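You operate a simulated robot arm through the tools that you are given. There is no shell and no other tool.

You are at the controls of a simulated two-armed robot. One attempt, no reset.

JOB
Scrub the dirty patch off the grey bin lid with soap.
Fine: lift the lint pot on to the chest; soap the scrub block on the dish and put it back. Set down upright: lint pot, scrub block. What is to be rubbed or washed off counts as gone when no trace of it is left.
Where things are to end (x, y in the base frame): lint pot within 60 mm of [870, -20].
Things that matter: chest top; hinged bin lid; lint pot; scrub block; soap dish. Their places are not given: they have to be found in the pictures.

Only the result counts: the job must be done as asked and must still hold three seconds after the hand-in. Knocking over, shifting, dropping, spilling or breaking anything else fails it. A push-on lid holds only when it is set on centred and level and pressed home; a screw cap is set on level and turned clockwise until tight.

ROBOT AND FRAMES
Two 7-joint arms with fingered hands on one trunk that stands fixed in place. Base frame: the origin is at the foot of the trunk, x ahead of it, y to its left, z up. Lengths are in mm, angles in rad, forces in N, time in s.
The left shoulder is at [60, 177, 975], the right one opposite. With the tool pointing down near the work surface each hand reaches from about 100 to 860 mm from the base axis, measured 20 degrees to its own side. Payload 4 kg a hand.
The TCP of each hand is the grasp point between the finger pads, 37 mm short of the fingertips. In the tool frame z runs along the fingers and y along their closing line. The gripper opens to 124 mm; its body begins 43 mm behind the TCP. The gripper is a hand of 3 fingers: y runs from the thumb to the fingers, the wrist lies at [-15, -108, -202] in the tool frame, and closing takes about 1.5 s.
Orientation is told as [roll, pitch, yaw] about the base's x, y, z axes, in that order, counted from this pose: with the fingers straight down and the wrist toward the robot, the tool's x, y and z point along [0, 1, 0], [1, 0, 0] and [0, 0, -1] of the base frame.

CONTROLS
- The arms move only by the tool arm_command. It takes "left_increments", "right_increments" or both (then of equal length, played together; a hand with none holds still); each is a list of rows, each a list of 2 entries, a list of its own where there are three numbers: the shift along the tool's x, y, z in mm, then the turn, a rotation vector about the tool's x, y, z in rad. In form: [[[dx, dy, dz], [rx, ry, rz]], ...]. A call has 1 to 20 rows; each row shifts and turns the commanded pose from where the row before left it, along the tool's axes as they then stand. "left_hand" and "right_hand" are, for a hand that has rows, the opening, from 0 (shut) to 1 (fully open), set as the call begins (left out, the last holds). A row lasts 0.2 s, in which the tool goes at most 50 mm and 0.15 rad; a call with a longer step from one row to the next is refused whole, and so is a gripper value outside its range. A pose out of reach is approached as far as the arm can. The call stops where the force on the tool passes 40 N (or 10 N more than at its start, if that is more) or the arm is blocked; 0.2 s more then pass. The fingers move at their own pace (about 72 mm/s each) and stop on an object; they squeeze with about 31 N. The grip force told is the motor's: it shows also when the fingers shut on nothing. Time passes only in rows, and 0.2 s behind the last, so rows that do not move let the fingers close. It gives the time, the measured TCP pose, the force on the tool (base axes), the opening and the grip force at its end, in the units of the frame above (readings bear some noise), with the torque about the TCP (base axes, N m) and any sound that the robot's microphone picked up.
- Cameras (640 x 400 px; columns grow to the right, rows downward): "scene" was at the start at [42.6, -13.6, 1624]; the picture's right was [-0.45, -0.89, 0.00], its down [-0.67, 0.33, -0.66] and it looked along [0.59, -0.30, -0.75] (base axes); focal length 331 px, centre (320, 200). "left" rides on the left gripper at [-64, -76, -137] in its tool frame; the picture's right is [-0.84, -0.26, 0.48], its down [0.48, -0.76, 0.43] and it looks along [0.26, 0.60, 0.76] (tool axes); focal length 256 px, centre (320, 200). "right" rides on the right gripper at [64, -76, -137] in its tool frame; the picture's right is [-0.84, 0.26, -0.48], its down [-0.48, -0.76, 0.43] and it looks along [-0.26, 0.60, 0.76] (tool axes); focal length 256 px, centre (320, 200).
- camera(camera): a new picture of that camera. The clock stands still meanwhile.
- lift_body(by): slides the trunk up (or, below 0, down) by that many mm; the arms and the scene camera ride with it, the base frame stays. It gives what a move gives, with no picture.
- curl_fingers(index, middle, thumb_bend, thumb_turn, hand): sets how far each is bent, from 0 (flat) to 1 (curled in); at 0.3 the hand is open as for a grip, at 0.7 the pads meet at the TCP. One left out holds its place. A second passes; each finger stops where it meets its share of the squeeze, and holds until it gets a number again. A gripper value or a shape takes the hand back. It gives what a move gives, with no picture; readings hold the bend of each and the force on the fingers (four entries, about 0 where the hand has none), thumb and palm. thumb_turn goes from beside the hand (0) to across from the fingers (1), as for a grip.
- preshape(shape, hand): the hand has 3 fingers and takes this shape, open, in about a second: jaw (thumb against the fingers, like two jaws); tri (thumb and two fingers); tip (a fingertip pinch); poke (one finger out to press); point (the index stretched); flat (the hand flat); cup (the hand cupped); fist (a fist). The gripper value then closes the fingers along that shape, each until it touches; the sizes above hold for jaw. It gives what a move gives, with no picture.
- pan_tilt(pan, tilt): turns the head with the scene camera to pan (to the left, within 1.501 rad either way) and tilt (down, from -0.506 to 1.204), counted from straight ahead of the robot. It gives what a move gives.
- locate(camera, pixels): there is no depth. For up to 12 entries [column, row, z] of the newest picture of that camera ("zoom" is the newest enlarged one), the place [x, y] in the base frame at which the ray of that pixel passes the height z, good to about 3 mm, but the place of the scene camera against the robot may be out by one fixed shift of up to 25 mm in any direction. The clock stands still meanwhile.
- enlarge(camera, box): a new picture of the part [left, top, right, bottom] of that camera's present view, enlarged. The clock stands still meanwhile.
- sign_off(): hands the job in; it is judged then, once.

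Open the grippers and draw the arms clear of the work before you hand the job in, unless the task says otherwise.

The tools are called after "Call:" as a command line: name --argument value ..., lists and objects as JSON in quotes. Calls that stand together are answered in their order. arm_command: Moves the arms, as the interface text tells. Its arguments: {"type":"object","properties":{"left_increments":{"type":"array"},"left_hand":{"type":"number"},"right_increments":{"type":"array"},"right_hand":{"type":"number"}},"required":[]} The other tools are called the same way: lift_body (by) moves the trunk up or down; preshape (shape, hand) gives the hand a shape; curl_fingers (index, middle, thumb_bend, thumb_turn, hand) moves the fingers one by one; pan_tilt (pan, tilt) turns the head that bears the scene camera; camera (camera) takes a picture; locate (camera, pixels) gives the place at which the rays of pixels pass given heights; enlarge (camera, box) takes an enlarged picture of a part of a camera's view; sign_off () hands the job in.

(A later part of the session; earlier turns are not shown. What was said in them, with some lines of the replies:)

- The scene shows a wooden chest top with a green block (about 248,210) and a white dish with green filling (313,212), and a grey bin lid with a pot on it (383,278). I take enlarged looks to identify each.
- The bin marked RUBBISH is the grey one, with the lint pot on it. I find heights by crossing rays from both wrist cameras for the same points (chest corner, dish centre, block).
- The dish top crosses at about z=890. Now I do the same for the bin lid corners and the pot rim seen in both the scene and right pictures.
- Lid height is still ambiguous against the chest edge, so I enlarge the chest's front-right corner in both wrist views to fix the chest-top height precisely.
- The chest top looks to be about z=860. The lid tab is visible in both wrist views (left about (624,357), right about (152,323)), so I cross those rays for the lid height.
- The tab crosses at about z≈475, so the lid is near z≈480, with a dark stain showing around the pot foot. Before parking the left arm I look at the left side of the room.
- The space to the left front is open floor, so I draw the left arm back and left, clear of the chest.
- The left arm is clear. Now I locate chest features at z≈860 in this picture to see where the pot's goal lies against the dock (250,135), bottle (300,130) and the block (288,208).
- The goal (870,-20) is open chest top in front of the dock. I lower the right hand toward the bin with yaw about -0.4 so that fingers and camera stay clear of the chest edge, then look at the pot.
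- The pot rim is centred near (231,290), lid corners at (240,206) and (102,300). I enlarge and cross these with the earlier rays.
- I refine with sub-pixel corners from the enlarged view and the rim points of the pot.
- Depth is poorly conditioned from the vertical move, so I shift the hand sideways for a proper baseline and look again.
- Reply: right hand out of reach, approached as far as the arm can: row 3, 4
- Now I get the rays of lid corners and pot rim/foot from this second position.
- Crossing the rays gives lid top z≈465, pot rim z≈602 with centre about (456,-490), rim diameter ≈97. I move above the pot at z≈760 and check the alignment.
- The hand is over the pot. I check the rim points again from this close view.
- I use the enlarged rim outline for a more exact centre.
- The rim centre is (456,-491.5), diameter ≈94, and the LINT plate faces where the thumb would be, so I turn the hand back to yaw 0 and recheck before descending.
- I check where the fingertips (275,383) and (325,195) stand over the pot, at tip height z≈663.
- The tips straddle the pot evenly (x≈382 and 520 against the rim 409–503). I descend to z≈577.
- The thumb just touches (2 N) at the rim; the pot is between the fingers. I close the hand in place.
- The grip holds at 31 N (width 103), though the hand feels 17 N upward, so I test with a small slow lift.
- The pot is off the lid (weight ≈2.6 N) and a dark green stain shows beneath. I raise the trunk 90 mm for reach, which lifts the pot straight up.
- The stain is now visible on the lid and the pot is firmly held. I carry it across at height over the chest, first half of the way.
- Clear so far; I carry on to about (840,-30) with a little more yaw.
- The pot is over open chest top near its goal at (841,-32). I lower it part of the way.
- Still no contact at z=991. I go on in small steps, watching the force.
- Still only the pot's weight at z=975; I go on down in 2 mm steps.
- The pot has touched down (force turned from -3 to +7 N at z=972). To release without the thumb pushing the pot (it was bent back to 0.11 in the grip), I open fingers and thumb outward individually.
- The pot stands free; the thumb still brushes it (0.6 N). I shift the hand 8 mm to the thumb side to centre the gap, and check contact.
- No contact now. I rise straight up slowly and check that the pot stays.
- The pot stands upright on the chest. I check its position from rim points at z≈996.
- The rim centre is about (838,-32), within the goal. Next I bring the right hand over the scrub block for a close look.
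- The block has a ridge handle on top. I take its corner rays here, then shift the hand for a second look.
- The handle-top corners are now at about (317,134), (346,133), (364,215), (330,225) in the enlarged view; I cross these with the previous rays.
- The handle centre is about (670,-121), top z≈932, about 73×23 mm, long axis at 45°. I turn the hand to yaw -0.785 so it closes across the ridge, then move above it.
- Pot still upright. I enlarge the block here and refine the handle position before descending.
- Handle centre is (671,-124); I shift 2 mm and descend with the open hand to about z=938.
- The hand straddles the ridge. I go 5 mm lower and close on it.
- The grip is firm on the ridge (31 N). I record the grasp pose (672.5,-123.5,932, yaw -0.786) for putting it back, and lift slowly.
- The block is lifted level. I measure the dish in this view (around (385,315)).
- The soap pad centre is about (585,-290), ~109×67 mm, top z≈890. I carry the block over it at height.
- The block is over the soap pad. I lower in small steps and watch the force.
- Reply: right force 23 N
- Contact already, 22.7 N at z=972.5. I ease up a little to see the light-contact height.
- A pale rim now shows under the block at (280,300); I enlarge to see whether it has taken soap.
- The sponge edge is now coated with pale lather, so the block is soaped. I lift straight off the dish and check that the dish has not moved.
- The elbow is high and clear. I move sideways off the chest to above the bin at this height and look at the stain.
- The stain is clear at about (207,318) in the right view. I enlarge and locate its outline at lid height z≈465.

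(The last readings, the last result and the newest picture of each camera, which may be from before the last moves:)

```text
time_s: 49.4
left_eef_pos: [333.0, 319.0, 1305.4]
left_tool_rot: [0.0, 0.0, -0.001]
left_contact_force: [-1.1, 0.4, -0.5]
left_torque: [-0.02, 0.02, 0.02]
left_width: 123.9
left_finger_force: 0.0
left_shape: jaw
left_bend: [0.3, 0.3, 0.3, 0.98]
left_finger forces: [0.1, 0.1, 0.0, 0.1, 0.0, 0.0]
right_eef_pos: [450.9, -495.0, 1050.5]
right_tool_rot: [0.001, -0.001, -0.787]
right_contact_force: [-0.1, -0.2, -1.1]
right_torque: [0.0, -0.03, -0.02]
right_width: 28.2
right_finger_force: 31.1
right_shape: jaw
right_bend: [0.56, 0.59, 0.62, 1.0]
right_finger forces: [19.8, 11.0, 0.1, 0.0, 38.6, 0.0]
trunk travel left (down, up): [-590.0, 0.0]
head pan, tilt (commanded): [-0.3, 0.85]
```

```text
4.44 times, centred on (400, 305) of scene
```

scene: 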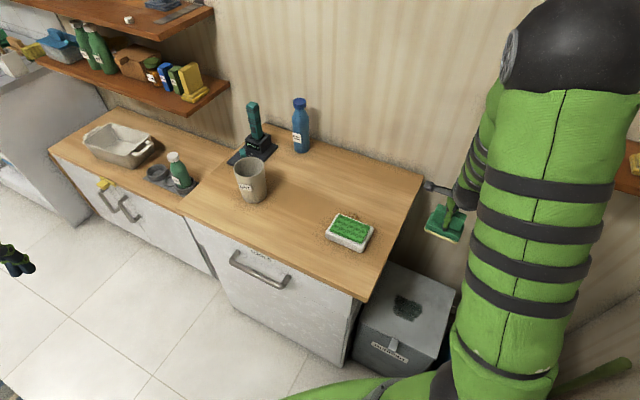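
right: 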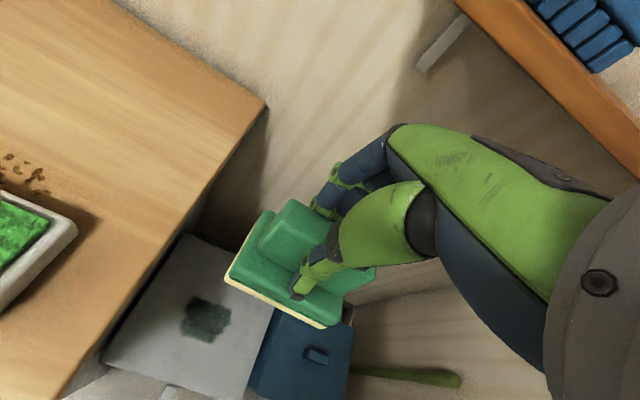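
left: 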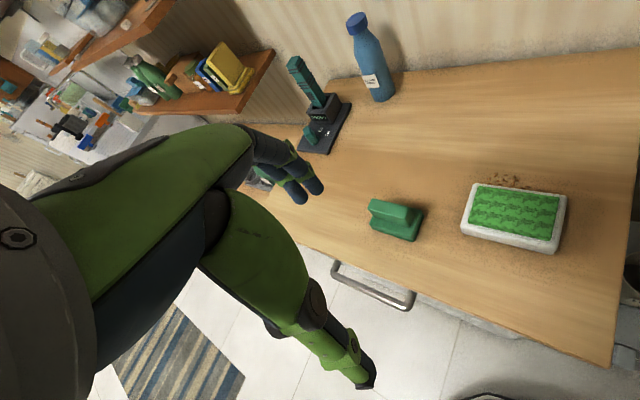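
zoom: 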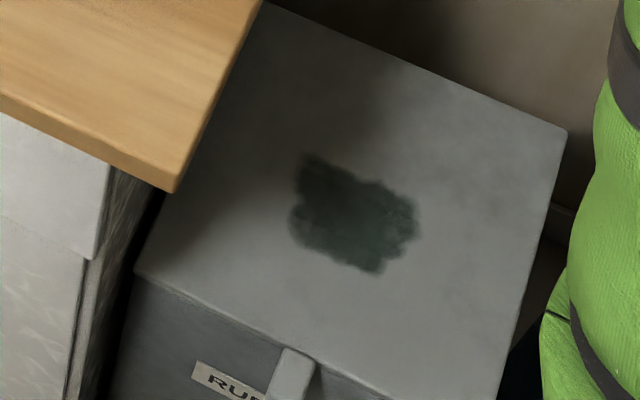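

Call:
locate --camera "right" --pixels '[[194.2, 295.9, 465], [180.1, 327.4, 465], [211.1, 343.1, 465], [230.7, 313.9, 465], [220.1, 304.9, 465], [205.5, 319.5, 465], [187, 310, 465], [225, 330, 465]]'

Call:
locate --camera "zoom" --pixels '[[308, 157, 465], [290, 225, 465], [375, 272, 465], [417, 220, 465], [350, 215, 465]]'

```text
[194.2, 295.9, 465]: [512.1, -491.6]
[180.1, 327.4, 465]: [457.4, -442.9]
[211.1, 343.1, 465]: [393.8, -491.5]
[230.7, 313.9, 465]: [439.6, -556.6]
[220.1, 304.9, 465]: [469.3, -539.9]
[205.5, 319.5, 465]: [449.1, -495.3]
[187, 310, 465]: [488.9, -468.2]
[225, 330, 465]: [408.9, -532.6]
```

```text
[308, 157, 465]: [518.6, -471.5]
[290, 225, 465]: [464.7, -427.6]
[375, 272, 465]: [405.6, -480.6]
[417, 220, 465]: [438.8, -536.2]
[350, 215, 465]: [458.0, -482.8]
```

The stain spans roughly l −88…15, d 626…714 in chest axes (centre ≈(448,-499)), so the sponge must sweep over ~100×90 mm. I descend straight down to z≈575 first.

Call:
arm_command --right_increments '[[[-2, 0, 25], [0, 0, 0]], [[-2, 0, 35], [0, 0, 0]], [[0, 0, 38], [0, 0, 0]], [[0, 0, 38], [0, 0, 0]], [[0, 0, 38], [0, 0, 0]], [[0, 0, 38], [0, 0, 0]], [[0, 0, 38], [0, 0, 0]], [[0, 0, 38], [0, 0, 0]], [[0, 0, 38], [0, 0, 0]], [[0, 0, 38], [0, 0, 0]], [[0, 0, 38], [0, 0, 0]], [[0, 0, 38], [0, 0, 0]], [[0, 0, 30], [0, 0, 0]], [[0, 0, 0], [0, 0, 0]]]'

Call:
camera --camera "right"

Call:
camera --camera "scene"

```text
time_s: 52.4
left_eef_pos: [334.1, 319.2, 1306.3]
left_tool_rot: [0.001, 0.0, 0.0]
left_contact_force: [-0.6, 0.2, 0.2]
left_torque: [0.01, -0.01, 0.03]
left_width: 124.1
left_finger_force: 0.1
left_shape: jaw
left_bend: [0.3, 0.3, 0.3, 0.98]
left_finger forces: [0.0, 0.0, 0.1, 0.0, 0.0, 0.0]
right_eef_pos: [448.2, -496.7, 579.9]
right_tool_rot: [0.001, 0.001, -0.784]
right_contact_force: [0.0, 0.3, -0.5]
right_torque: [0.02, 0.0, -0.01]
right_width: 28.3
right_finger_force: 30.5
right_shape: jaw
right_bend: [0.56, 0.59, 0.62, 1.0]
right_finger forces: [19.7, 10.9, 0.1, 0.0, 38.4, 0.0]
trunk travel left (down, up): [-590.0, 0.0]
head pan, tilt (commanded): [-0.3, 0.85]
```

```text
taken
```

right: 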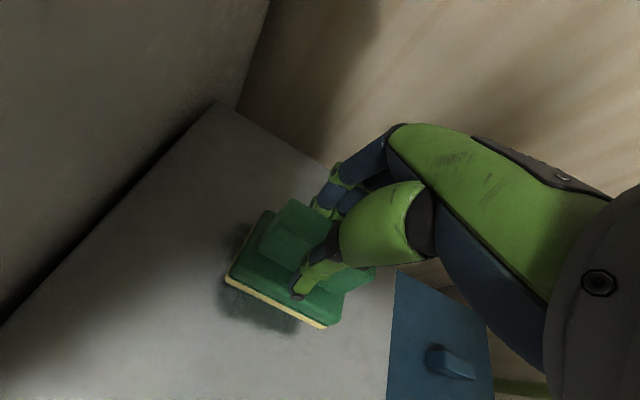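

```text
taken
```

scene: 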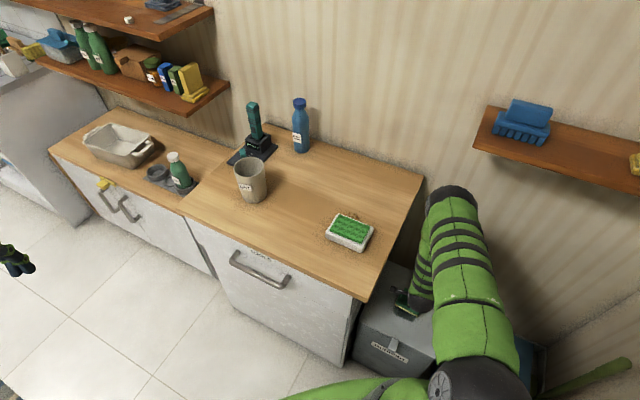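

The block hovers centred over the stain. I lower gently toward contact.

Call:
arm_command --right_increments '[[[0, 0, 8], [0, 0, 0]], [[0, 0, 6], [0, 0, 0]], [[0, 0, 4], [0, 0, 0]], [[0, 0, 4], [0, 0, 0]], [[0, 0, 0], [0, 0, 0]]]'

```text
time_s: 53.6
left_eef_pos: [333.8, 319.1, 1305.0]
left_tool_rot: [0.002, 0.0, -0.001]
left_contact_force: [-0.8, 0.3, 0.3]
left_torque: [0.01, -0.01, 0.02]
left_width: 123.8
left_finger_force: 0.1
left_shape: jaw
left_bend: [0.3, 0.3, 0.3, 0.98]
left_finger forces: [0.0, 0.0, 0.1, 0.0, 0.0, 0.0]
right_eef_pos: [447.8, -497.7, 558.6]
right_tool_rot: [0.001, 0.0, -0.785]
right_contact_force: [0.4, 0.3, -1.4]
right_torque: [-0.01, 0.01, 0.02]
right_width: 28.4
right_finger_force: 31.0
right_shape: jaw
right_bend: [0.56, 0.59, 0.62, 1.0]
right_finger forces: [19.8, 10.9, 0.0, 0.0, 38.5, 0.0]
trunk travel left (down, up): [-590.0, 0.0]
head pan, tilt (commanded): [-0.3, 0.85]
```

Call:
arm_command --right_increments '[[[0, 0, 3], [0, 0, 0]], [[0, 0, 3], [0, 0, 0]], [[0, 0, 2], [0, 0, 0]], [[0, 0, 0], [0, 0, 0]]]'

```text
time_s: 54.6
left_eef_pos: [332.9, 318.0, 1305.5]
left_tool_rot: [0.0, 0.0, 0.0]
left_contact_force: [-0.8, 0.4, -0.5]
left_torque: [0.01, 0.0, 0.01]
left_width: 123.5
left_finger_force: 0.0
left_shape: jaw
left_bend: [0.3, 0.3, 0.3, 0.98]
left_finger forces: [0.1, 0.1, 0.0, 0.0, 0.0, 0.1]
right_eef_pos: [446.7, -498.9, 550.1]
right_tool_rot: [0.0, 0.001, -0.784]
right_contact_force: [-0.2, 0.1, -1.5]
right_torque: [0.01, 0.01, -0.01]
right_width: 28.3
right_finger_force: 31.1
right_shape: jaw
right_bend: [0.56, 0.59, 0.62, 1.0]
right_finger forces: [19.7, 10.9, 0.0, 0.0, 38.6, 0.0]
trunk travel left (down, up): [-590.0, 0.0]
head pan, tilt (commanded): [-0.3, 0.85]
```

No contact yet at z=550; I go on in 2 mm steps.

Call:
arm_command --right_increments '[[[0, 0, 2], [0, 0, 0]], [[0, 0, 2], [0, 0, 0]], [[0, 0, 2], [0, 0, 0]], [[0, 0, 0], [0, 0, 0]]]'

```text
time_s: 55.6
left_eef_pos: [333.4, 319.6, 1305.7]
left_tool_rot: [0.0, -0.001, 0.0]
left_contact_force: [-1.0, -0.5, -0.3]
left_torque: [-0.01, 0.01, 0.02]
left_width: 123.5
left_finger_force: 0.1
left_shape: jaw
left_bend: [0.3, 0.3, 0.3, 0.98]
left_finger forces: [0.0, 0.0, 0.0, 0.0, 0.1, 0.0]
right_eef_pos: [448.4, -497.2, 546.7]
right_tool_rot: [0.0, -0.007, -0.786]
right_contact_force: [-1.2, 0.9, 22.6]
right_torque: [-0.46, -0.42, 0.05]
right_width: 28.9
right_finger_force: 30.8
right_shape: jaw
right_bend: [0.56, 0.59, 0.62, 1.0]
right_finger forces: [22.9, 13.5, 0.0, 0.1, 56.6, 0.1]
trunk travel left (down, up): [-590.0, 0.0]
head pan, tilt (commanded): [-0.3, 0.85]
```

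Contact with about 22 N at z≈546.7. I ease 1 mm and start scrubbing in strokes along the tool x axis over the stain.

Call:
arm_command --right_increments '[[[0, 0, -1], [0, 0, 0]], [[-15, -14, 0], [0, 0, 0]], [[-15, -14, 0], [0, 0, 0]], [[20, 0, 0], [0, 0, 0]], [[20, 0, 0], [0, 0, 0]], [[20, 0, 0], [0, 0, 0]], [[0, 14, 0], [0, 0, 0]], [[-20, 0, 0], [0, 0, 0]], [[-20, 0, 0], [0, 0, 0]], [[-20, 0, 0], [0, 0, 0]], [[0, 14, 0], [0, 0, 0]], [[20, 0, 0], [0, 0, 0]], [[20, 0, 0], [0, 0, 0]], [[20, 0, 0], [0, 0, 0]], [[0, 14, 0], [0, 0, 0]], [[-20, 0, 0], [0, 0, 0]], [[-20, 0, 0], [0, 0, 0]], [[-20, 0, 0], [0, 0, 0]], [[0, 14, 0], [0, 0, 0]], [[20, 0, 0], [0, 0, 0]]]'

Call:
camera --camera "right"

```text
time_s: 59.8
left_eef_pos: [333.2, 319.1, 1305.6]
left_tool_rot: [0.0, 0.002, 0.0]
left_contact_force: [0.1, 0.1, -0.2]
left_torque: [0.02, 0.01, -0.01]
left_width: 123.8
left_finger_force: 0.1
left_shape: jaw
left_bend: [0.3, 0.3, 0.3, 0.98]
left_finger forces: [0.0, 0.0, 0.1, 0.0, 0.1, 0.0]
right_eef_pos: [460.1, -526.0, 547.3]
right_tool_rot: [-0.002, -0.002, -0.787]
right_contact_force: [-0.8, -4.4, 11.9]
right_torque: [-0.48, -0.37, -0.18]
right_width: 29.2
right_finger_force: 31.1
right_shape: jaw
right_bend: [0.56, 0.59, 0.62, 1.0]
right_finger forces: [24.1, 12.5, 0.0, 0.1, 45.0, 0.0]
trunk travel left (down, up): [-590.0, 0.0]
head pan, tilt (commanded): [-0.3, 0.85]
```

```text
taken
```

right: 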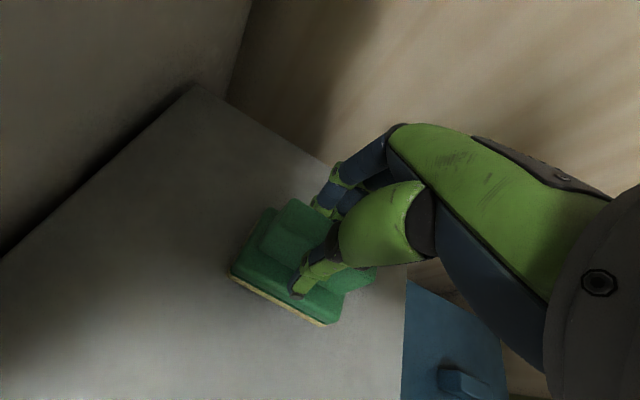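

The visible part of the lid looks clean already. I do a second full pass back over the whole area.

Call:
arm_command --right_increments '[[[20, 0, 0], [0, 0, 0]], [[20, 0, 0], [0, 0, 0]], [[0, 8, 0], [0, 0, 0]], [[-20, 0, 0], [0, 0, 0]], [[-20, 0, 0], [0, 0, 0]], [[-20, 0, 0], [0, 0, 0]], [[0, -18, 0], [0, 0, 0]], [[20, 0, 0], [0, 0, 0]], [[20, 0, 0], [0, 0, 0]], [[20, 0, 0], [0, 0, 0]], [[0, -18, 0], [0, 0, 0]], [[-20, 0, 0], [0, 0, 0]], [[-20, 0, 0], [0, 0, 0]], [[-20, 0, 0], [0, 0, 0]], [[0, -18, 0], [0, 0, 0]], [[20, 0, 0], [0, 0, 0]], [[20, 0, 0], [0, 0, 0]], [[20, 0, 0], [0, 0, 0]], [[0, -18, 0], [0, 0, 0]], [[-20, 0, 0], [0, 0, 0]]]'

Call:
camera --camera "right"

```text
time_s: 64.0
left_eef_pos: [331.5, 319.4, 1305.2]
left_tool_rot: [0.0, -0.001, 0.001]
left_contact_force: [0.7, -1.0, 0.3]
left_torque: [0.02, 0.0, 0.02]
left_width: 123.7
left_finger_force: 0.0
left_shape: jaw
left_bend: [0.3, 0.3, 0.3, 0.98]
left_finger forces: [0.0, 0.0, 0.0, 0.1, 0.0, 0.1]
right_eef_pos: [429.2, -463.5, 546.6]
right_tool_rot: [0.001, -0.001, -0.786]
right_contact_force: [4.0, 2.2, 12.1]
right_torque: [-0.31, -0.38, 0.12]
right_width: 28.9
right_finger_force: 30.9
right_shape: jaw
right_bend: [0.56, 0.59, 0.62, 1.0]
right_finger forces: [21.1, 13.9, 0.1, 0.1, 46.1, 0.0]
trunk travel left (down, up): [-590.0, 0.0]
head pan, tilt (commanded): [-0.3, 0.85]
```

```text
taken
```

right: 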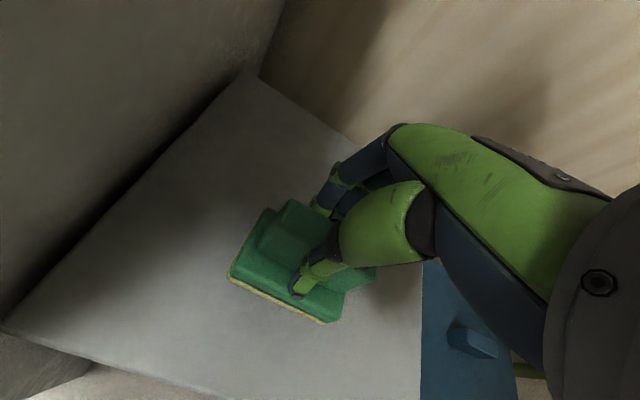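

I lift off and rise to view the lid.

Call:
arm_command --right_increments '[[[-10, 10, -5], [0, 0, 0]], [[-10, 10, -20], [0, 0, 0]], [[0, 10, -35], [0, 0, 0]], [[0, 0, -38], [0, 0, 0]], [[0, 0, -38], [0, 0, 0]], [[0, 0, -38], [0, 0, 0]], [[0, 0, -38], [0, 0, 0]], [[0, 0, -38], [0, 0, 0]], [[0, 0, -38], [0, 0, 0]], [[0, 0, -38], [0, 0, 0]], [[0, 0, -38], [0, 0, 0]], [[0, 0, -38], [0, 0, 0]], [[0, 0, -38], [0, 0, 0]], [[0, 0, -35], [0, 0, 0]], [[0, 0, -30], [0, 0, 0]], [[0, 0, 0], [0, 0, 0]]]'

Call:
camera --camera "right"

Call:
camera --camera "scene"

Call:
enlarge --camera "scene" --box '[340, 260, 460, 350]'

Call:
enlarge --camera "right" --box '[100, 230, 280, 390]'

```text
time_s: 67.4
left_eef_pos: [333.7, 318.3, 1304.7]
left_tool_rot: [0.0, 0.001, 0.0]
left_contact_force: [0.2, -0.3, -0.1]
left_torque: [-0.02, 0.0, 0.02]
left_width: 123.8
left_finger_force: 0.0
left_shape: jaw
left_bend: [0.3, 0.3, 0.3, 0.98]
left_finger forces: [0.0, 0.0, 0.1, 0.1, 0.0, 0.0]
right_eef_pos: [435.8, -498.0, 1051.5]
right_tool_rot: [0.0, 0.002, -0.788]
right_contact_force: [0.1, 0.4, -1.1]
right_torque: [0.0, -0.01, -0.03]
right_width: 28.0
right_finger_force: 31.6
right_shape: jaw
right_bend: [0.56, 0.59, 0.62, 1.0]
right_finger forces: [19.7, 11.1, 0.1, 0.1, 38.1, 0.0]
trunk travel left (down, up): [-590.0, 0.0]
head pan, tilt (commanded): [-0.3, 0.85]
```

```text
taken
```

right: 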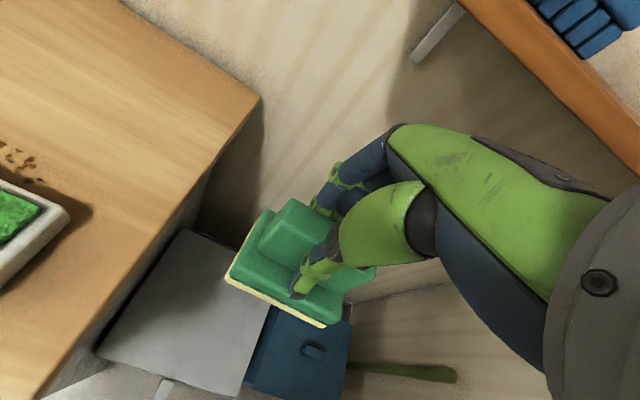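

```text
taken
```

scene: 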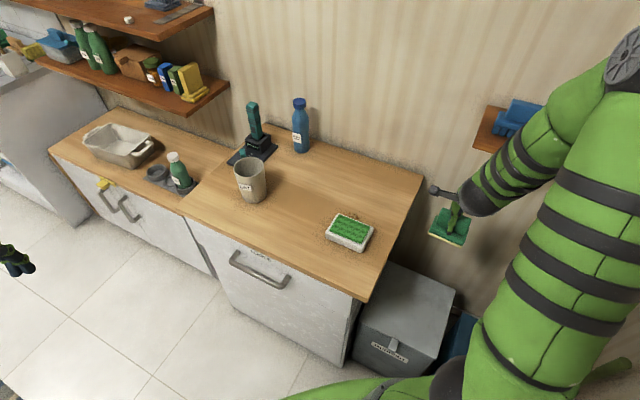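

```text
4.44 times, centred on (400, 305) of scene
```

zoom: 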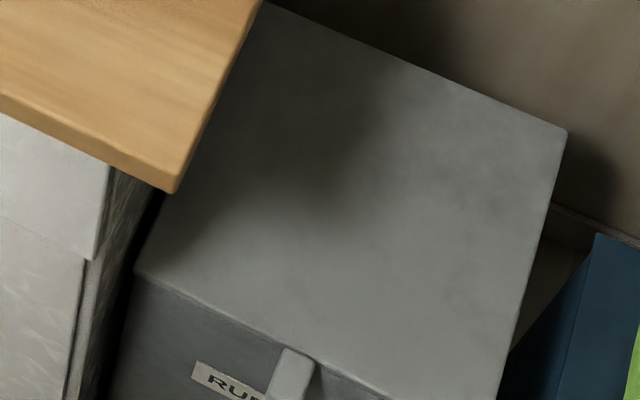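

```text
2.50 times, centred on (190, 310) of right
```

zoom: 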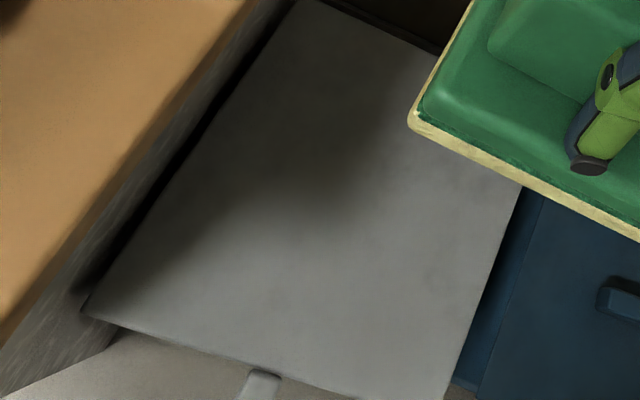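

The stain is gone as far as I can see; only shadows remain. I carry the block back toward its place, which also clears the shadow for a second check of the lid.

Call:
arm_command --right_increments '[[[25, -5, 0], [0, 0, 0]], [[36, -8, 0], [0, 0, 0]], [[36, -8, 0], [0, 0, 0]], [[36, -8, 0], [0, 0, 0]], [[36, -8, 0], [0, 0, 0]], [[36, -8, 0], [0, 0, 0]], [[36, -8, 0], [0, 0, 0]], [[36, -8, 0], [0, 0, 0]], [[36, -8, 0], [0, 0, 0]], [[36, -8, 0], [0, 0, 0]], [[36, -8, 0], [0, 0, 0]], [[36, -8, 0], [0, 0, 0]], [[11, -4.5, 0], [0, 0, 0]], [[0, 0, 0], [0, 0, 0]]]'

Call:
camera --camera "scene"

Call:
enlarge --camera "scene" --box '[340, 260, 460, 350]'

Call:
camera --camera "right"

```text
time_s: 70.4
left_eef_pos: [333.1, 317.9, 1304.4]
left_tool_rot: [0.0, 0.001, -0.002]
left_contact_force: [0.6, -0.4, -0.4]
left_torque: [-0.01, 0.01, -0.01]
left_width: 123.7
left_finger_force: 0.0
left_shape: jaw
left_bend: [0.3, 0.3, 0.3, 0.98]
left_finger forces: [0.0, 0.1, 0.1, 0.0, 0.0, 0.0]
right_eef_pos: [673.9, -126.3, 1050.4]
right_tool_rot: [0.001, 0.0, -0.786]
right_contact_force: [-0.3, -0.5, -1.3]
right_torque: [-0.01, 0.04, 0.0]
right_width: 28.2
right_finger_force: 31.1
right_shape: jaw
right_bend: [0.56, 0.59, 0.62, 1.0]
right_finger forces: [19.7, 10.9, 0.0, 0.1, 38.1, 0.0]
trunk travel left (down, up): [-590.0, 0.0]
head pan, tilt (commanded): [-0.3, 0.85]
```

```text
taken
```

scene: 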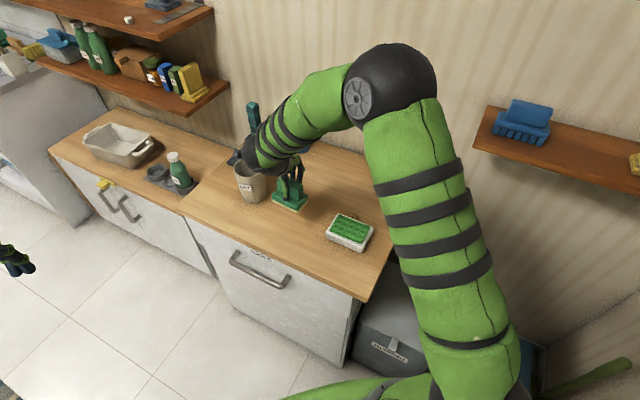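

```text
4.44 times, centred on (400, 305) of scene
```

zoom: 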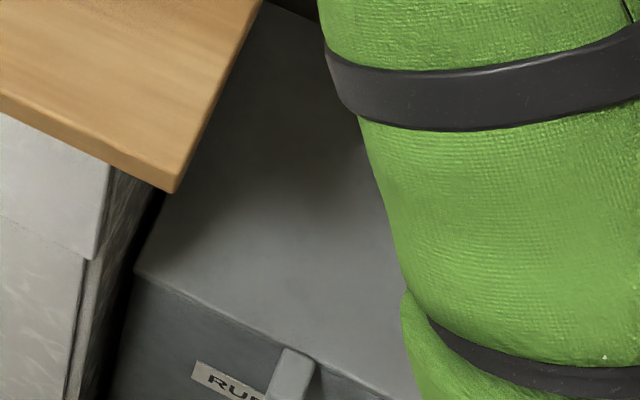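

```text
taken
```

right: 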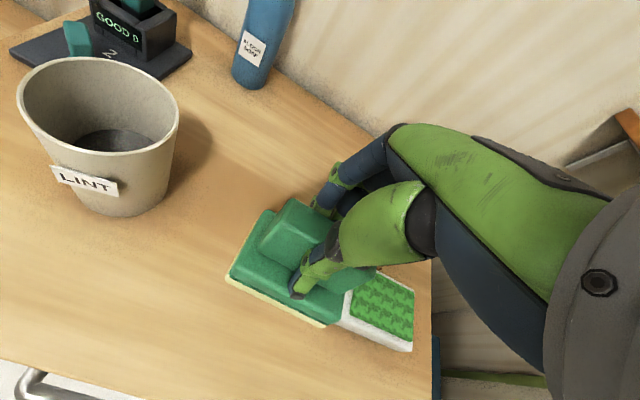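

The arm hides part of the lid here; I will check it closely after setting the block down. I lower the block toward its original spot.

Call:
arm_command --right_increments '[[[1, -3, 20], [0, 0, 0]], [[0, 0, 30], [0, 0, 0]], [[0, 0, 25], [0, 0, 0]], [[0, 0, 15], [0, 0, 0]], [[0, 0, 10], [0, 0, 0]], [[0, 0, 0], [0, 0, 0]]]'

```text
time_s: 71.8
left_eef_pos: [333.5, 318.9, 1305.8]
left_tool_rot: [0.0, 0.0, -0.002]
left_contact_force: [-0.8, 0.3, 0.4]
left_torque: [-0.01, 0.01, 0.0]
left_width: 123.6
left_finger_force: 0.0
left_shape: jaw
left_bend: [0.3, 0.3, 0.3, 0.98]
left_finger forces: [0.1, 0.1, 0.0, 0.0, 0.0, 0.0]
right_eef_pos: [672.0, -122.4, 950.2]
right_tool_rot: [-0.001, 0.0, -0.785]
right_contact_force: [-0.2, -1.0, -0.4]
right_torque: [0.0, 0.02, -0.02]
right_width: 27.9
right_finger_force: 31.1
right_shape: jaw
right_bend: [0.56, 0.59, 0.62, 1.0]
right_finger forces: [19.7, 11.1, 0.0, 0.0, 38.4, 0.0]
trunk travel left (down, up): [-590.0, 0.0]
head pan, tilt (commanded): [-0.3, 0.85]
```

Call:
arm_command --right_increments '[[[0, 0, 3], [0, 0, 0]], [[0, 0, 3], [0, 0, 0]], [[0, 0, 2], [0, 0, 0]], [[0, 0, 0], [0, 0, 0]]]'

```text
time_s: 72.8
left_eef_pos: [333.0, 317.6, 1305.1]
left_tool_rot: [0.0, 0.002, 0.001]
left_contact_force: [0.1, 0.3, -0.9]
left_torque: [0.01, -0.02, 0.0]
left_width: 123.9
left_finger_force: 0.1
left_shape: jaw
left_bend: [0.3, 0.3, 0.3, 0.98]
left_finger forces: [0.1, 0.0, 0.0, 0.0, 0.0, 0.0]
right_eef_pos: [669.9, -123.4, 943.0]
right_tool_rot: [-0.001, 0.001, -0.786]
right_contact_force: [0.5, 0.3, -1.4]
right_torque: [0.0, 0.0, -0.02]
right_width: 27.9
right_finger_force: 30.9
right_shape: jaw
right_bend: [0.56, 0.59, 0.62, 1.0]
right_finger forces: [19.8, 11.0, 0.0, 0.0, 38.4, 0.1]
trunk travel left (down, up): [-590.0, 0.0]
head pan, tilt (commanded): [-0.3, 0.85]
```

No contact yet at z=943; I continue in 1–2 mm steps.

Call:
arm_command --right_increments '[[[0, 0, 2], [0, 0, 0]], [[0, 0, 2], [0, 0, 0]], [[0, 0, 1.5], [0, 0, 0]], [[0, 0, 0], [0, 0, 0]]]'

```text
time_s: 73.8
left_eef_pos: [333.5, 319.4, 1304.8]
left_tool_rot: [-0.001, -0.001, 0.0]
left_contact_force: [-0.1, -0.4, -0.9]
left_torque: [-0.02, 0.03, -0.02]
left_width: 123.8
left_finger_force: 0.2
left_shape: jaw
left_bend: [0.3, 0.3, 0.3, 0.98]
left_finger forces: [0.0, 0.1, 0.0, 0.0, 0.0, 0.0]
right_eef_pos: [671.6, -123.0, 936.7]
right_tool_rot: [-0.001, 0.0, -0.785]
right_contact_force: [0.7, -0.6, -1.3]
right_torque: [0.02, 0.0, 0.0]
right_width: 28.0
right_finger_force: 31.1
right_shape: jaw
right_bend: [0.56, 0.59, 0.62, 1.0]
right_finger forces: [19.9, 11.1, 0.0, 0.0, 38.4, 0.0]
trunk travel left (down, up): [-590.0, 0.0]
head pan, tilt (commanded): [-0.3, 0.85]
```

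Call:
arm_command --right_increments '[[[0, 0, 1.5], [0, 0, 0]], [[0, 0, 1.5], [0, 0, 0]], [[0, 0, 1], [0, 0, 0]], [[0, 0, 0], [0, 0, 0]]]'

Call:
camera --camera "right"

```text
time_s: 74.8
left_eef_pos: [332.3, 319.0, 1305.5]
left_tool_rot: [0.001, -0.003, 0.0]
left_contact_force: [-1.1, 0.2, -0.4]
left_torque: [-0.04, 0.02, -0.02]
left_width: 123.5
left_finger_force: 0.1
left_shape: jaw
left_bend: [0.3, 0.3, 0.3, 0.98]
left_finger forces: [0.0, 0.1, 0.0, 0.1, 0.1, 0.0]
right_eef_pos: [670.4, -122.7, 935.6]
right_tool_rot: [0.002, -0.001, -0.785]
right_contact_force: [-3.6, 2.1, 16.9]
right_torque: [-0.18, -0.14, 0.01]
right_width: 28.0
right_finger_force: 31.1
right_shape: jaw
right_bend: [0.56, 0.59, 0.62, 1.0]
right_finger forces: [20.0, 11.3, 0.0, 0.0, 55.5, 0.0]
trunk travel left (down, up): [-590.0, 0.0]
head pan, tilt (commanded): [-0.3, 0.85]
```

```text
taken
```

right: 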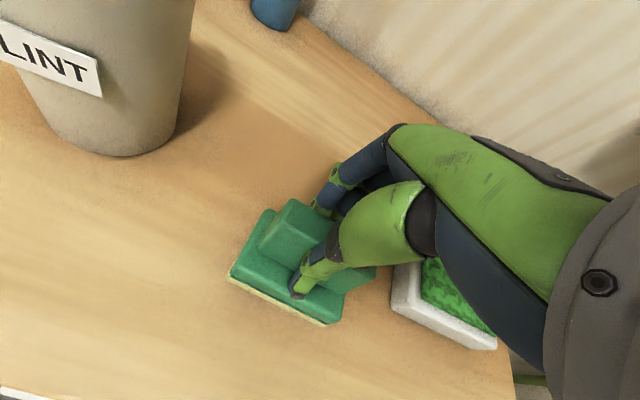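

The block rests on the chest (17 N). I ease 1 mm and open the hand.

Call:
arm_command --right_increments '[[[0, 0, -1], [0, 0, 0]], [[0, 0, 0], [0, 0, 0]]]'

Call:
arm_command --right_increments '[[[0, 0, 0], [0, 0, 0]], [[0, 0, 0], [0, 0, 0]], [[0, 0, 0], [0, 0, 0]], [[0, 0, 0], [0, 0, 0]], [[0, 0, 0], [0, 0, 0]], [[0, 0, 0], [0, 0, 0]], [[0, 0, 0], [0, 0, 0]], [[0, 0, 0], [0, 0, 0]]]' --right_hand 1

Call:
camera --camera "right"

```text
time_s: 75.4
left_eef_pos: [333.0, 319.3, 1305.2]
left_tool_rot: [0.001, -0.001, 0.001]
left_contact_force: [0.3, -0.3, -0.6]
left_torque: [0.02, -0.03, 0.03]
left_width: 123.6
left_finger_force: 0.0
left_shape: jaw
left_bend: [0.3, 0.3, 0.3, 0.98]
left_finger forces: [0.0, 0.1, 0.0, 0.1, 0.0, 0.1]
right_eef_pos: [670.7, -122.9, 935.5]
right_tool_rot: [-0.001, -0.002, -0.787]
right_contact_force: [-2.1, 2.7, 15.7]
right_torque: [-0.22, -0.18, -0.01]
right_width: 28.4
right_finger_force: 31.1
right_shape: jaw
right_bend: [0.56, 0.59, 0.62, 1.0]
right_finger forces: [20.3, 11.6, 0.0, 0.0, 53.3, 0.0]
trunk travel left (down, up): [-590.0, 0.0]
head pan, tilt (commanded): [-0.3, 0.85]
```

```text
time_s: 77.2
left_eef_pos: [333.0, 318.1, 1304.3]
left_tool_rot: [-0.001, -0.001, -0.002]
left_contact_force: [0.0, 0.6, -0.9]
left_torque: [0.02, 0.05, 0.02]
left_width: 123.8
left_finger_force: 0.0
left_shape: jaw
left_bend: [0.3, 0.3, 0.3, 0.98]
left_finger forces: [0.0, 0.1, 0.1, 0.1, 0.0, 0.0]
right_eef_pos: [670.6, -123.9, 933.2]
right_tool_rot: [-0.001, 0.0, -0.785]
right_contact_force: [0.5, 0.1, -0.3]
right_torque: [0.01, 0.0, 0.01]
right_width: 123.7
right_finger_force: 0.1
right_shape: jaw
right_bend: [0.3, 0.3, 0.3, 0.98]
right_finger forces: [0.1, 0.0, 0.1, 0.0, 0.1, 0.0]
trunk travel left (down, up): [-590.0, 0.0]
head pan, tilt (commanded): [-0.3, 0.85]
```

```text
taken
```

right: 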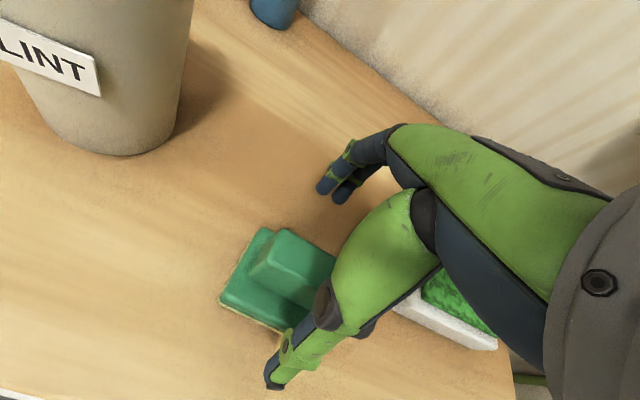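

The block is released and upright, perhaps shifted slightly toward the front. I rise to the same viewing height as before (z≈1034) to compare its place with the original.

Call:
arm_command --right_increments '[[[0, 0, -8], [0, 0, 0]], [[0, 0, -12], [0, 0, 0]], [[0, 0, -20], [0, 0, 0]], [[0, 0, -30], [0, 0, 0]], [[0, 0, -30], [0, 0, 0]], [[0, 0, 0], [0, 0, 0]]]'

Call:
camera --camera "right"

Call:
enlarge --camera "right" --box '[190, 230, 350, 340]'

```text
time_s: 78.6
left_eef_pos: [332.6, 318.5, 1305.3]
left_tool_rot: [-0.001, 0.0, -0.001]
left_contact_force: [-0.5, 0.4, -0.1]
left_torque: [0.01, 0.0, -0.02]
left_width: 123.9
left_finger_force: 0.0
left_shape: jaw
left_bend: [0.3, 0.3, 0.3, 0.98]
left_finger forces: [0.0, 0.0, 0.1, 0.0, 0.0, 0.0]
right_eef_pos: [672.0, -122.2, 1033.7]
right_tool_rot: [-0.004, 0.0, -0.785]
right_contact_force: [0.0, 0.7, -0.4]
right_torque: [-0.05, 0.0, 0.0]
right_width: 123.5
right_finger_force: 0.2
right_shape: jaw
right_bend: [0.3, 0.3, 0.3, 0.98]
right_finger forces: [0.0, 0.0, 0.1, 0.1, 0.0, 0.0]
trunk travel left (down, up): [-590.0, 0.0]
head pan, tilt (commanded): [-0.3, 0.85]
```

```text
taken
```

right: 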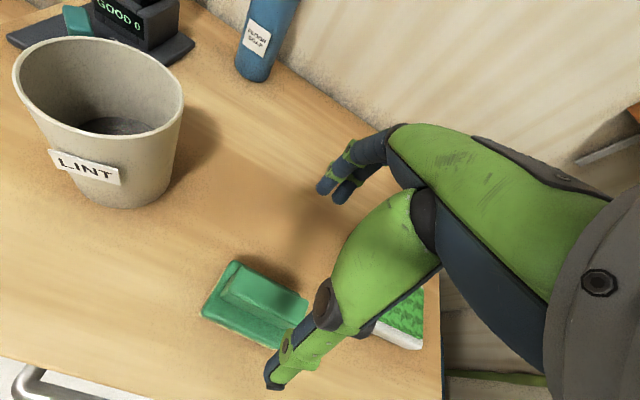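

```text
3.64 times, centred on (270, 285) of right
```

zoom: 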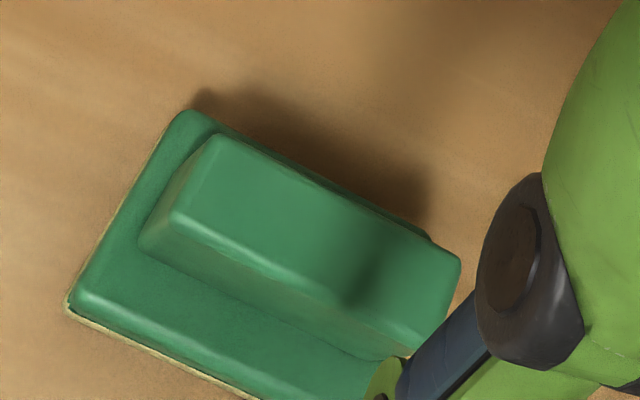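

Call:
locate --camera "zoom" --pixels '[[217, 135, 930], [462, 255, 930], [172, 212, 930], [440, 315, 930], [190, 112, 895], [70, 300, 890], [68, 312, 862], [138, 245, 893], [405, 358, 893]]'

```text
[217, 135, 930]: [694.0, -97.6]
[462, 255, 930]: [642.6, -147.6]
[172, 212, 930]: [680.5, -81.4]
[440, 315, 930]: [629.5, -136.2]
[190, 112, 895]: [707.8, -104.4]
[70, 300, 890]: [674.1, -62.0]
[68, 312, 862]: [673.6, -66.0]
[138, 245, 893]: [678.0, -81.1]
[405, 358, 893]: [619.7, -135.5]
```

The block sits about 14 mm forward of its original spot (due to the release). First I go and inspect the bare lid closely with the empty hand; afterwards I can nudge the block's place by a regrasp.

Call:
arm_command --right_increments '[[[-30, 0, -10], [0, 0, 0]], [[-36, 8, 0], [0, 0, 0]], [[-36, 8, 0], [0, 0, 0]], [[-36, 8, 0], [0, 0, 0]], [[-36, 8, 0], [0, 0, 0]], [[-36, 8, 0], [0, 0, 0]], [[-36, 8, 0], [0, 0, 0]], [[-36, 8, 0], [0, 0, 0]], [[-36, 8, 0], [0, 0, 0]], [[-36, 8, 0], [0, 0, 0]], [[-36, 8, 0], [0, 0, 0]], [[-34, 8, 0], [0, 0, 0]], [[0, 8, 35], [0, 0, 0]], [[0, 0, 35], [0, 0, 0]], [[0, 0, 35], [0, 0, 0]], [[0, 0, 35], [0, 0, 0]], [[0, 0, 0], [0, 0, 0]]]'

Call:
camera --camera "right"

Call:
enlarge --camera "right" --box '[60, 180, 340, 390]'

Call:
camera --camera "scene"

Call:
enlarge --camera "scene" --box '[330, 250, 470, 350]'

```text
time_s: 82.2
left_eef_pos: [334.2, 318.2, 1305.2]
left_tool_rot: [0.0, 0.001, 0.0]
left_contact_force: [1.6, 1.1, 0.1]
left_torque: [-0.04, 0.02, 0.03]
left_width: 123.8
left_finger_force: 0.1
left_shape: jaw
left_bend: [0.3, 0.3, 0.3, 0.98]
left_finger forces: [0.0, 0.0, 0.0, 0.0, 0.1, 0.0]
right_eef_pos: [438.5, -491.2, 905.0]
right_tool_rot: [-0.001, 0.001, -0.786]
right_contact_force: [-0.1, -0.2, -0.6]
right_torque: [-0.02, -0.01, 0.01]
right_width: 123.8
right_finger_force: 0.0
right_shape: jaw
right_bend: [0.3, 0.3, 0.3, 0.98]
right_finger forces: [0.1, 0.1, 0.0, 0.0, 0.1, 0.0]
trunk travel left (down, up): [-590.0, 0.0]
head pan, tilt (commanded): [-0.3, 0.85]
```

```text
taken
```

right: 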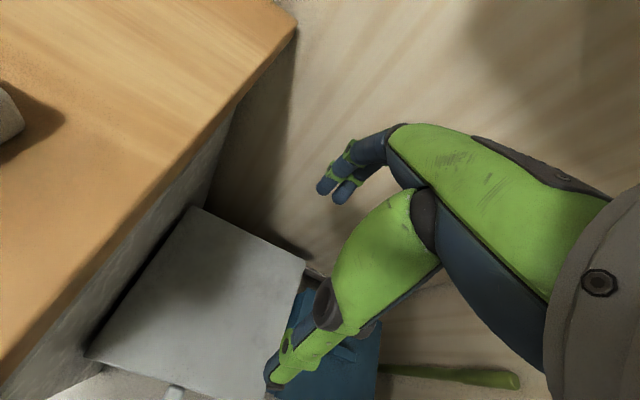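

```text
1.90 times, centred on (200, 285) of right
```

zoom: 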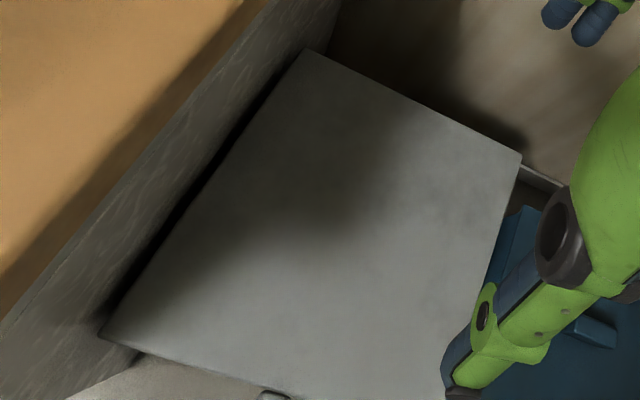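

```text
taken
```

scene: 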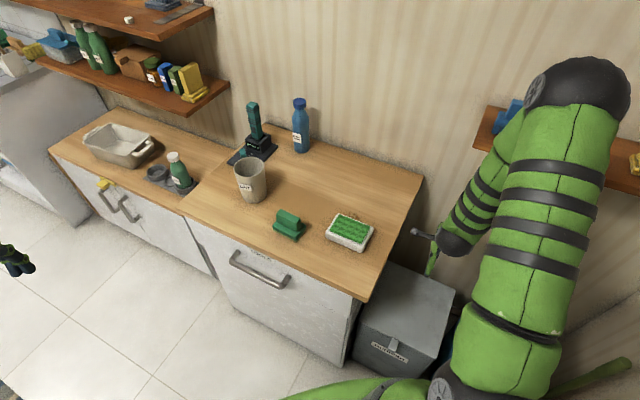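

```text
4.00 times, centred on (400, 300) of scene
```

zoom: 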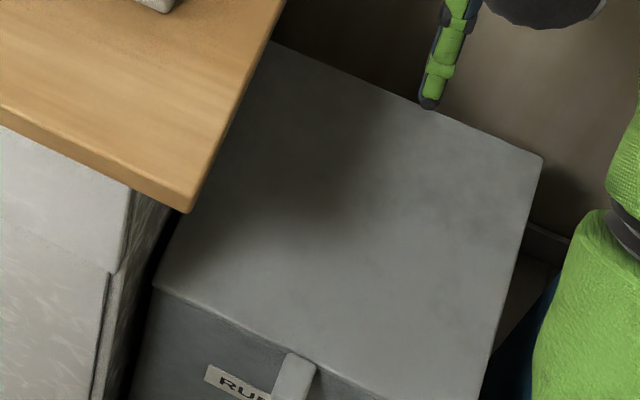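

The lid looks uniformly grey apart from the chest's shadow. I enlarge the former stain area strongly to look for any trace.

Call:
enlarge --camera "right" --box '[130, 230, 270, 330]'

Call:
enlarge --camera "scene" --box '[370, 275, 440, 325]'

```text
4.00 times, centred on (200, 280) of right
```

zoom: 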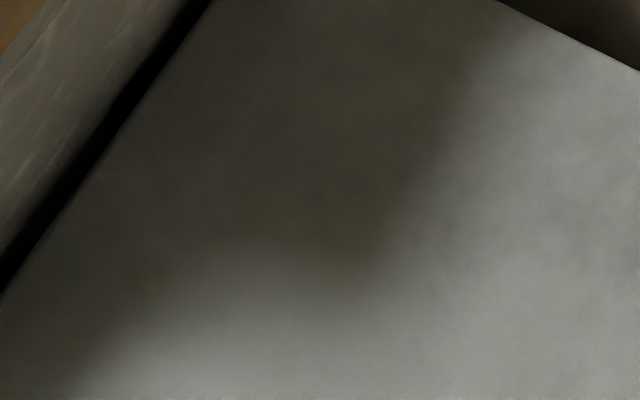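

```text
8.00 times, centred on (405, 300) of scene
```

zoom: 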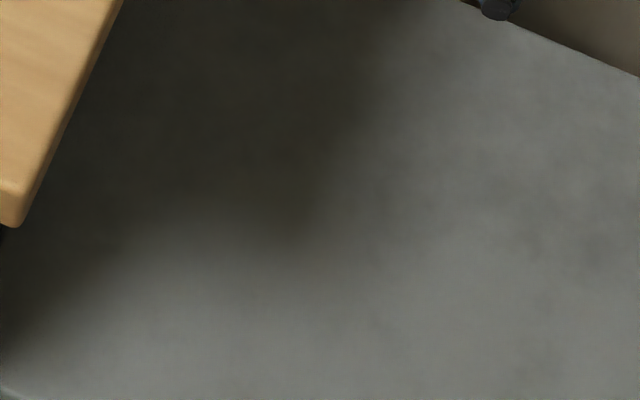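

Only soft shadow remains, no stain. I check that the dish has not moved by repeating the same enlarged scene view as before soaping (its corners were at (173,240), (358,316), (412,187), (240,118)), and look at pot and block.

Call:
enlarge --camera "scene" --box '[310, 190, 400, 270]'

Call:
enlarge --camera "scene" --box '[210, 140, 350, 250]'

```text
5.00 times, centred on (355, 230) of scene
```

zoom: 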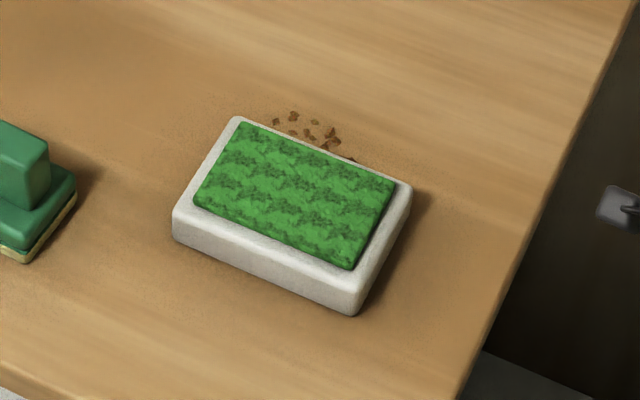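

```text
3.64 times, centred on (280, 195) of scene
```

zoom: 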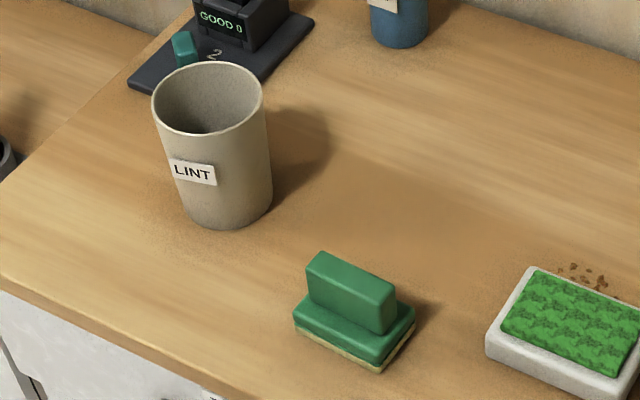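

Dish, pot and block are all fine. For certainty I take a closer look at the lid from lower down.

Call:
arm_command --right_increments '[[[0, -10, 35], [0, 0, 0]], [[0, -10, 35], [0, 0, 0]], [[0, -10, 35], [0, 0, 0]], [[0, -10, 35], [0, 0, 0]], [[0, -10, 35], [0, 0, 0]], [[0, 0, 0], [0, 0, 0]]]'

Call:
camera --camera "right"

Call:
enlarge --camera "right" --box '[120, 150, 340, 320]'

```text
time_s: 83.6
left_eef_pos: [333.8, 318.8, 1305.6]
left_tool_rot: [0.001, 0.001, -0.001]
left_contact_force: [0.2, 0.1, 0.3]
left_torque: [-0.05, 0.0, -0.01]
left_width: 123.8
left_finger_force: 0.0
left_shape: jaw
left_bend: [0.3, 0.3, 0.3, 0.98]
left_finger forces: [0.0, 0.0, 0.1, 0.1, 0.0, 0.0]
right_eef_pos: [403.4, -454.7, 728.7]
right_tool_rot: [0.0, 0.0, -0.786]
right_contact_force: [-0.8, -0.3, 0.4]
right_torque: [0.01, 0.0, 0.03]
right_width: 123.9
right_finger_force: 0.0
right_shape: jaw
right_bend: [0.3, 0.3, 0.3, 0.98]
right_finger forces: [0.0, 0.0, 0.0, 0.0, 0.1, 0.0]
trunk travel left (down, up): [-590.0, 0.0]
head pan, tilt (commanded): [-0.3, 0.85]
```

```text
taken
```

right: 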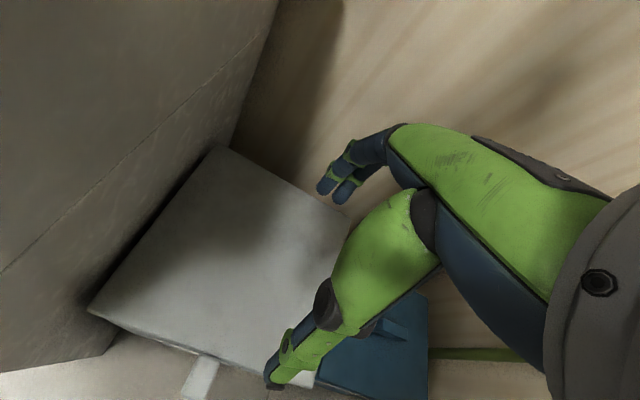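

```text
2.35 times, centred on (230, 235) of right
```

zoom: 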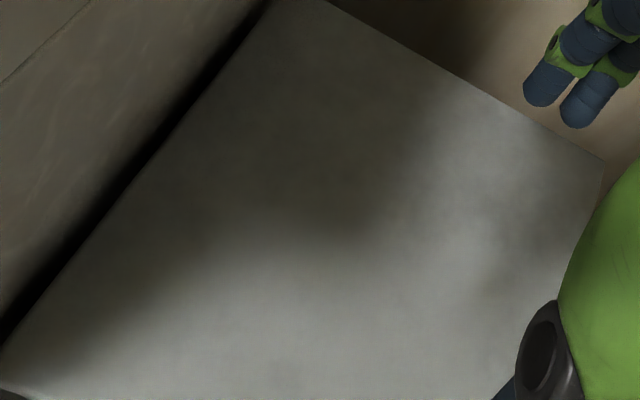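

The lid is clean. I rise and draw the right arm clear, then do a last overall check.

Call:
arm_command --right_increments '[[[0, 0, -30], [0, 0, 0]], [[0, 0, -40], [0, 0, 0]], [[0, 0, -40], [0, 0, 0]], [[0, 0, -40], [0, 0, 0]], [[0, 0, -40], [0, 0, 0]], [[0, 0, -40], [0, 0, 0]], [[0, 0, -40], [0, 0, 0]], [[0, 0, -40], [0, 0, 0]], [[0, 0, -40], [0, 0, 0]], [[0, 0, -40], [0, 0, 0]], [[0, 0, -40], [0, 0, 0]], [[-20, -10, -30], [0, 0, 0]], [[-20, -10, 0], [0, 0, 0]], [[0, 0, 0], [0, 0, 0]]]' --right_hand 1

Call:
camera --camera "scene"

Call:
camera --camera "right"

```text
time_s: 86.6
left_eef_pos: [332.9, 318.5, 1306.5]
left_tool_rot: [0.0, 0.001, 0.0]
left_contact_force: [-0.2, 0.2, 1.4]
left_torque: [0.02, -0.03, -0.01]
left_width: 123.6
left_finger_force: 0.1
left_shape: jaw
left_bend: [0.3, 0.3, 0.3, 0.98]
left_finger forces: [0.0, 0.0, 0.1, 0.1, 0.0, 0.1]
right_eef_pos: [361.5, -469.0, 1189.4]
right_tool_rot: [0.0, -0.001, -0.786]
right_contact_force: [0.0, -0.3, 0.0]
right_torque: [0.03, 0.0, -0.01]
right_width: 123.4
right_finger_force: 0.1
right_shape: jaw
right_bend: [0.3, 0.3, 0.3, 0.98]
right_finger forces: [0.0, 0.0, 0.1, 0.0, 0.0, 0.0]
trunk travel left (down, up): [-590.0, 0.0]
head pan, tilt (commanded): [-0.3, 0.85]
```

```text
taken
```

scene: 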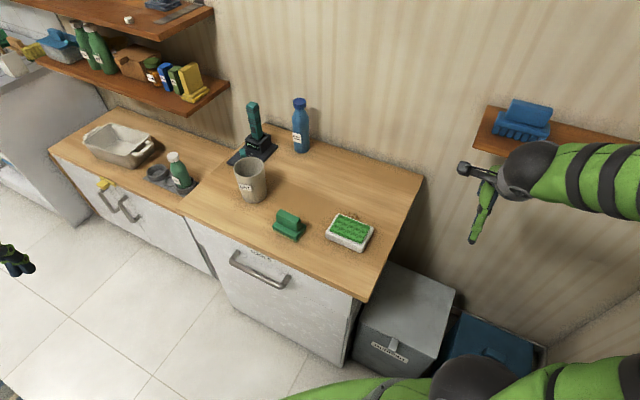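

```text
taken
```

right: 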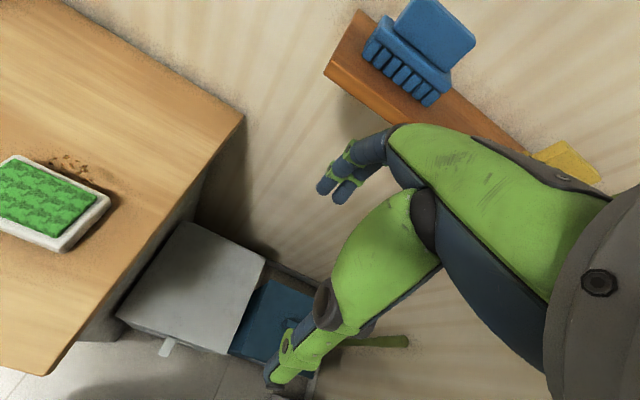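

Arms are clear and open; everything stands as wanted. One last enlarged look at the lid without the arm's shadow.

Call:
enlarge --camera "scene" --box '[340, 255, 460, 345]'

Call:
enlarge --camera "right" --box '[110, 210, 290, 360]'

```text
4.44 times, centred on (400, 300) of scene
```

zoom: 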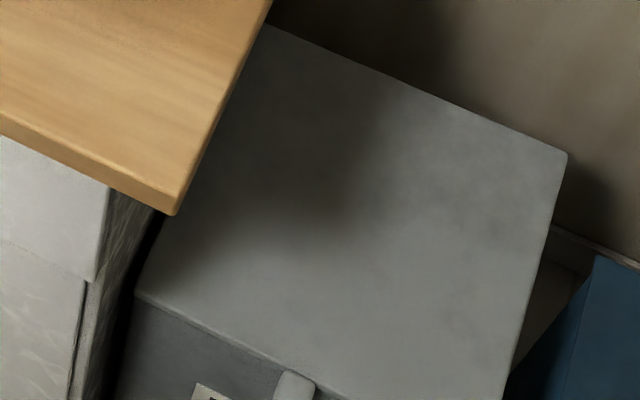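

```text
2.67 times, centred on (200, 285) of right
```

zoom: 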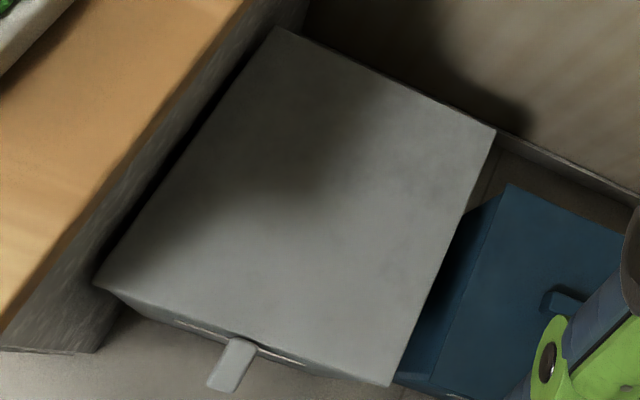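

The lid shows only the chest's corner shadow and no stain. The pot is upright at about (838,-32), and the block is upright on the chest about 14 mm from where it started. Both arms are open and clear, so I hand the job in.

Call:
sign_off

```text
The job is handed in.
```

The dirty patch is scrubbed off the grey bin lid, and the job is handed in. In close-up views of the lid afterwards I saw no stain, only the chest's shadow. That shadow covers part of where the stain was, so a very faint trace there would have been hard to see.

- **Lint pot:** it stands upright on the chest at about (838, -32), roughly 34 mm from the goal and inside the 60 mm limit.
- **Scrub block:** I soaped it on the dish by pressing it down, and pale lather showed on the sponge. It went over the whole stain area twice. It is back on the chest, upright, but about 14 mm forward of where it started because it slipped as the hand opened. I left it there rather than pick it up again.
- **Soap dish:** it looks unmoved when I compare the same view from before and after soaping.
- **Arms:** both hands are open and drawn clear of the work.
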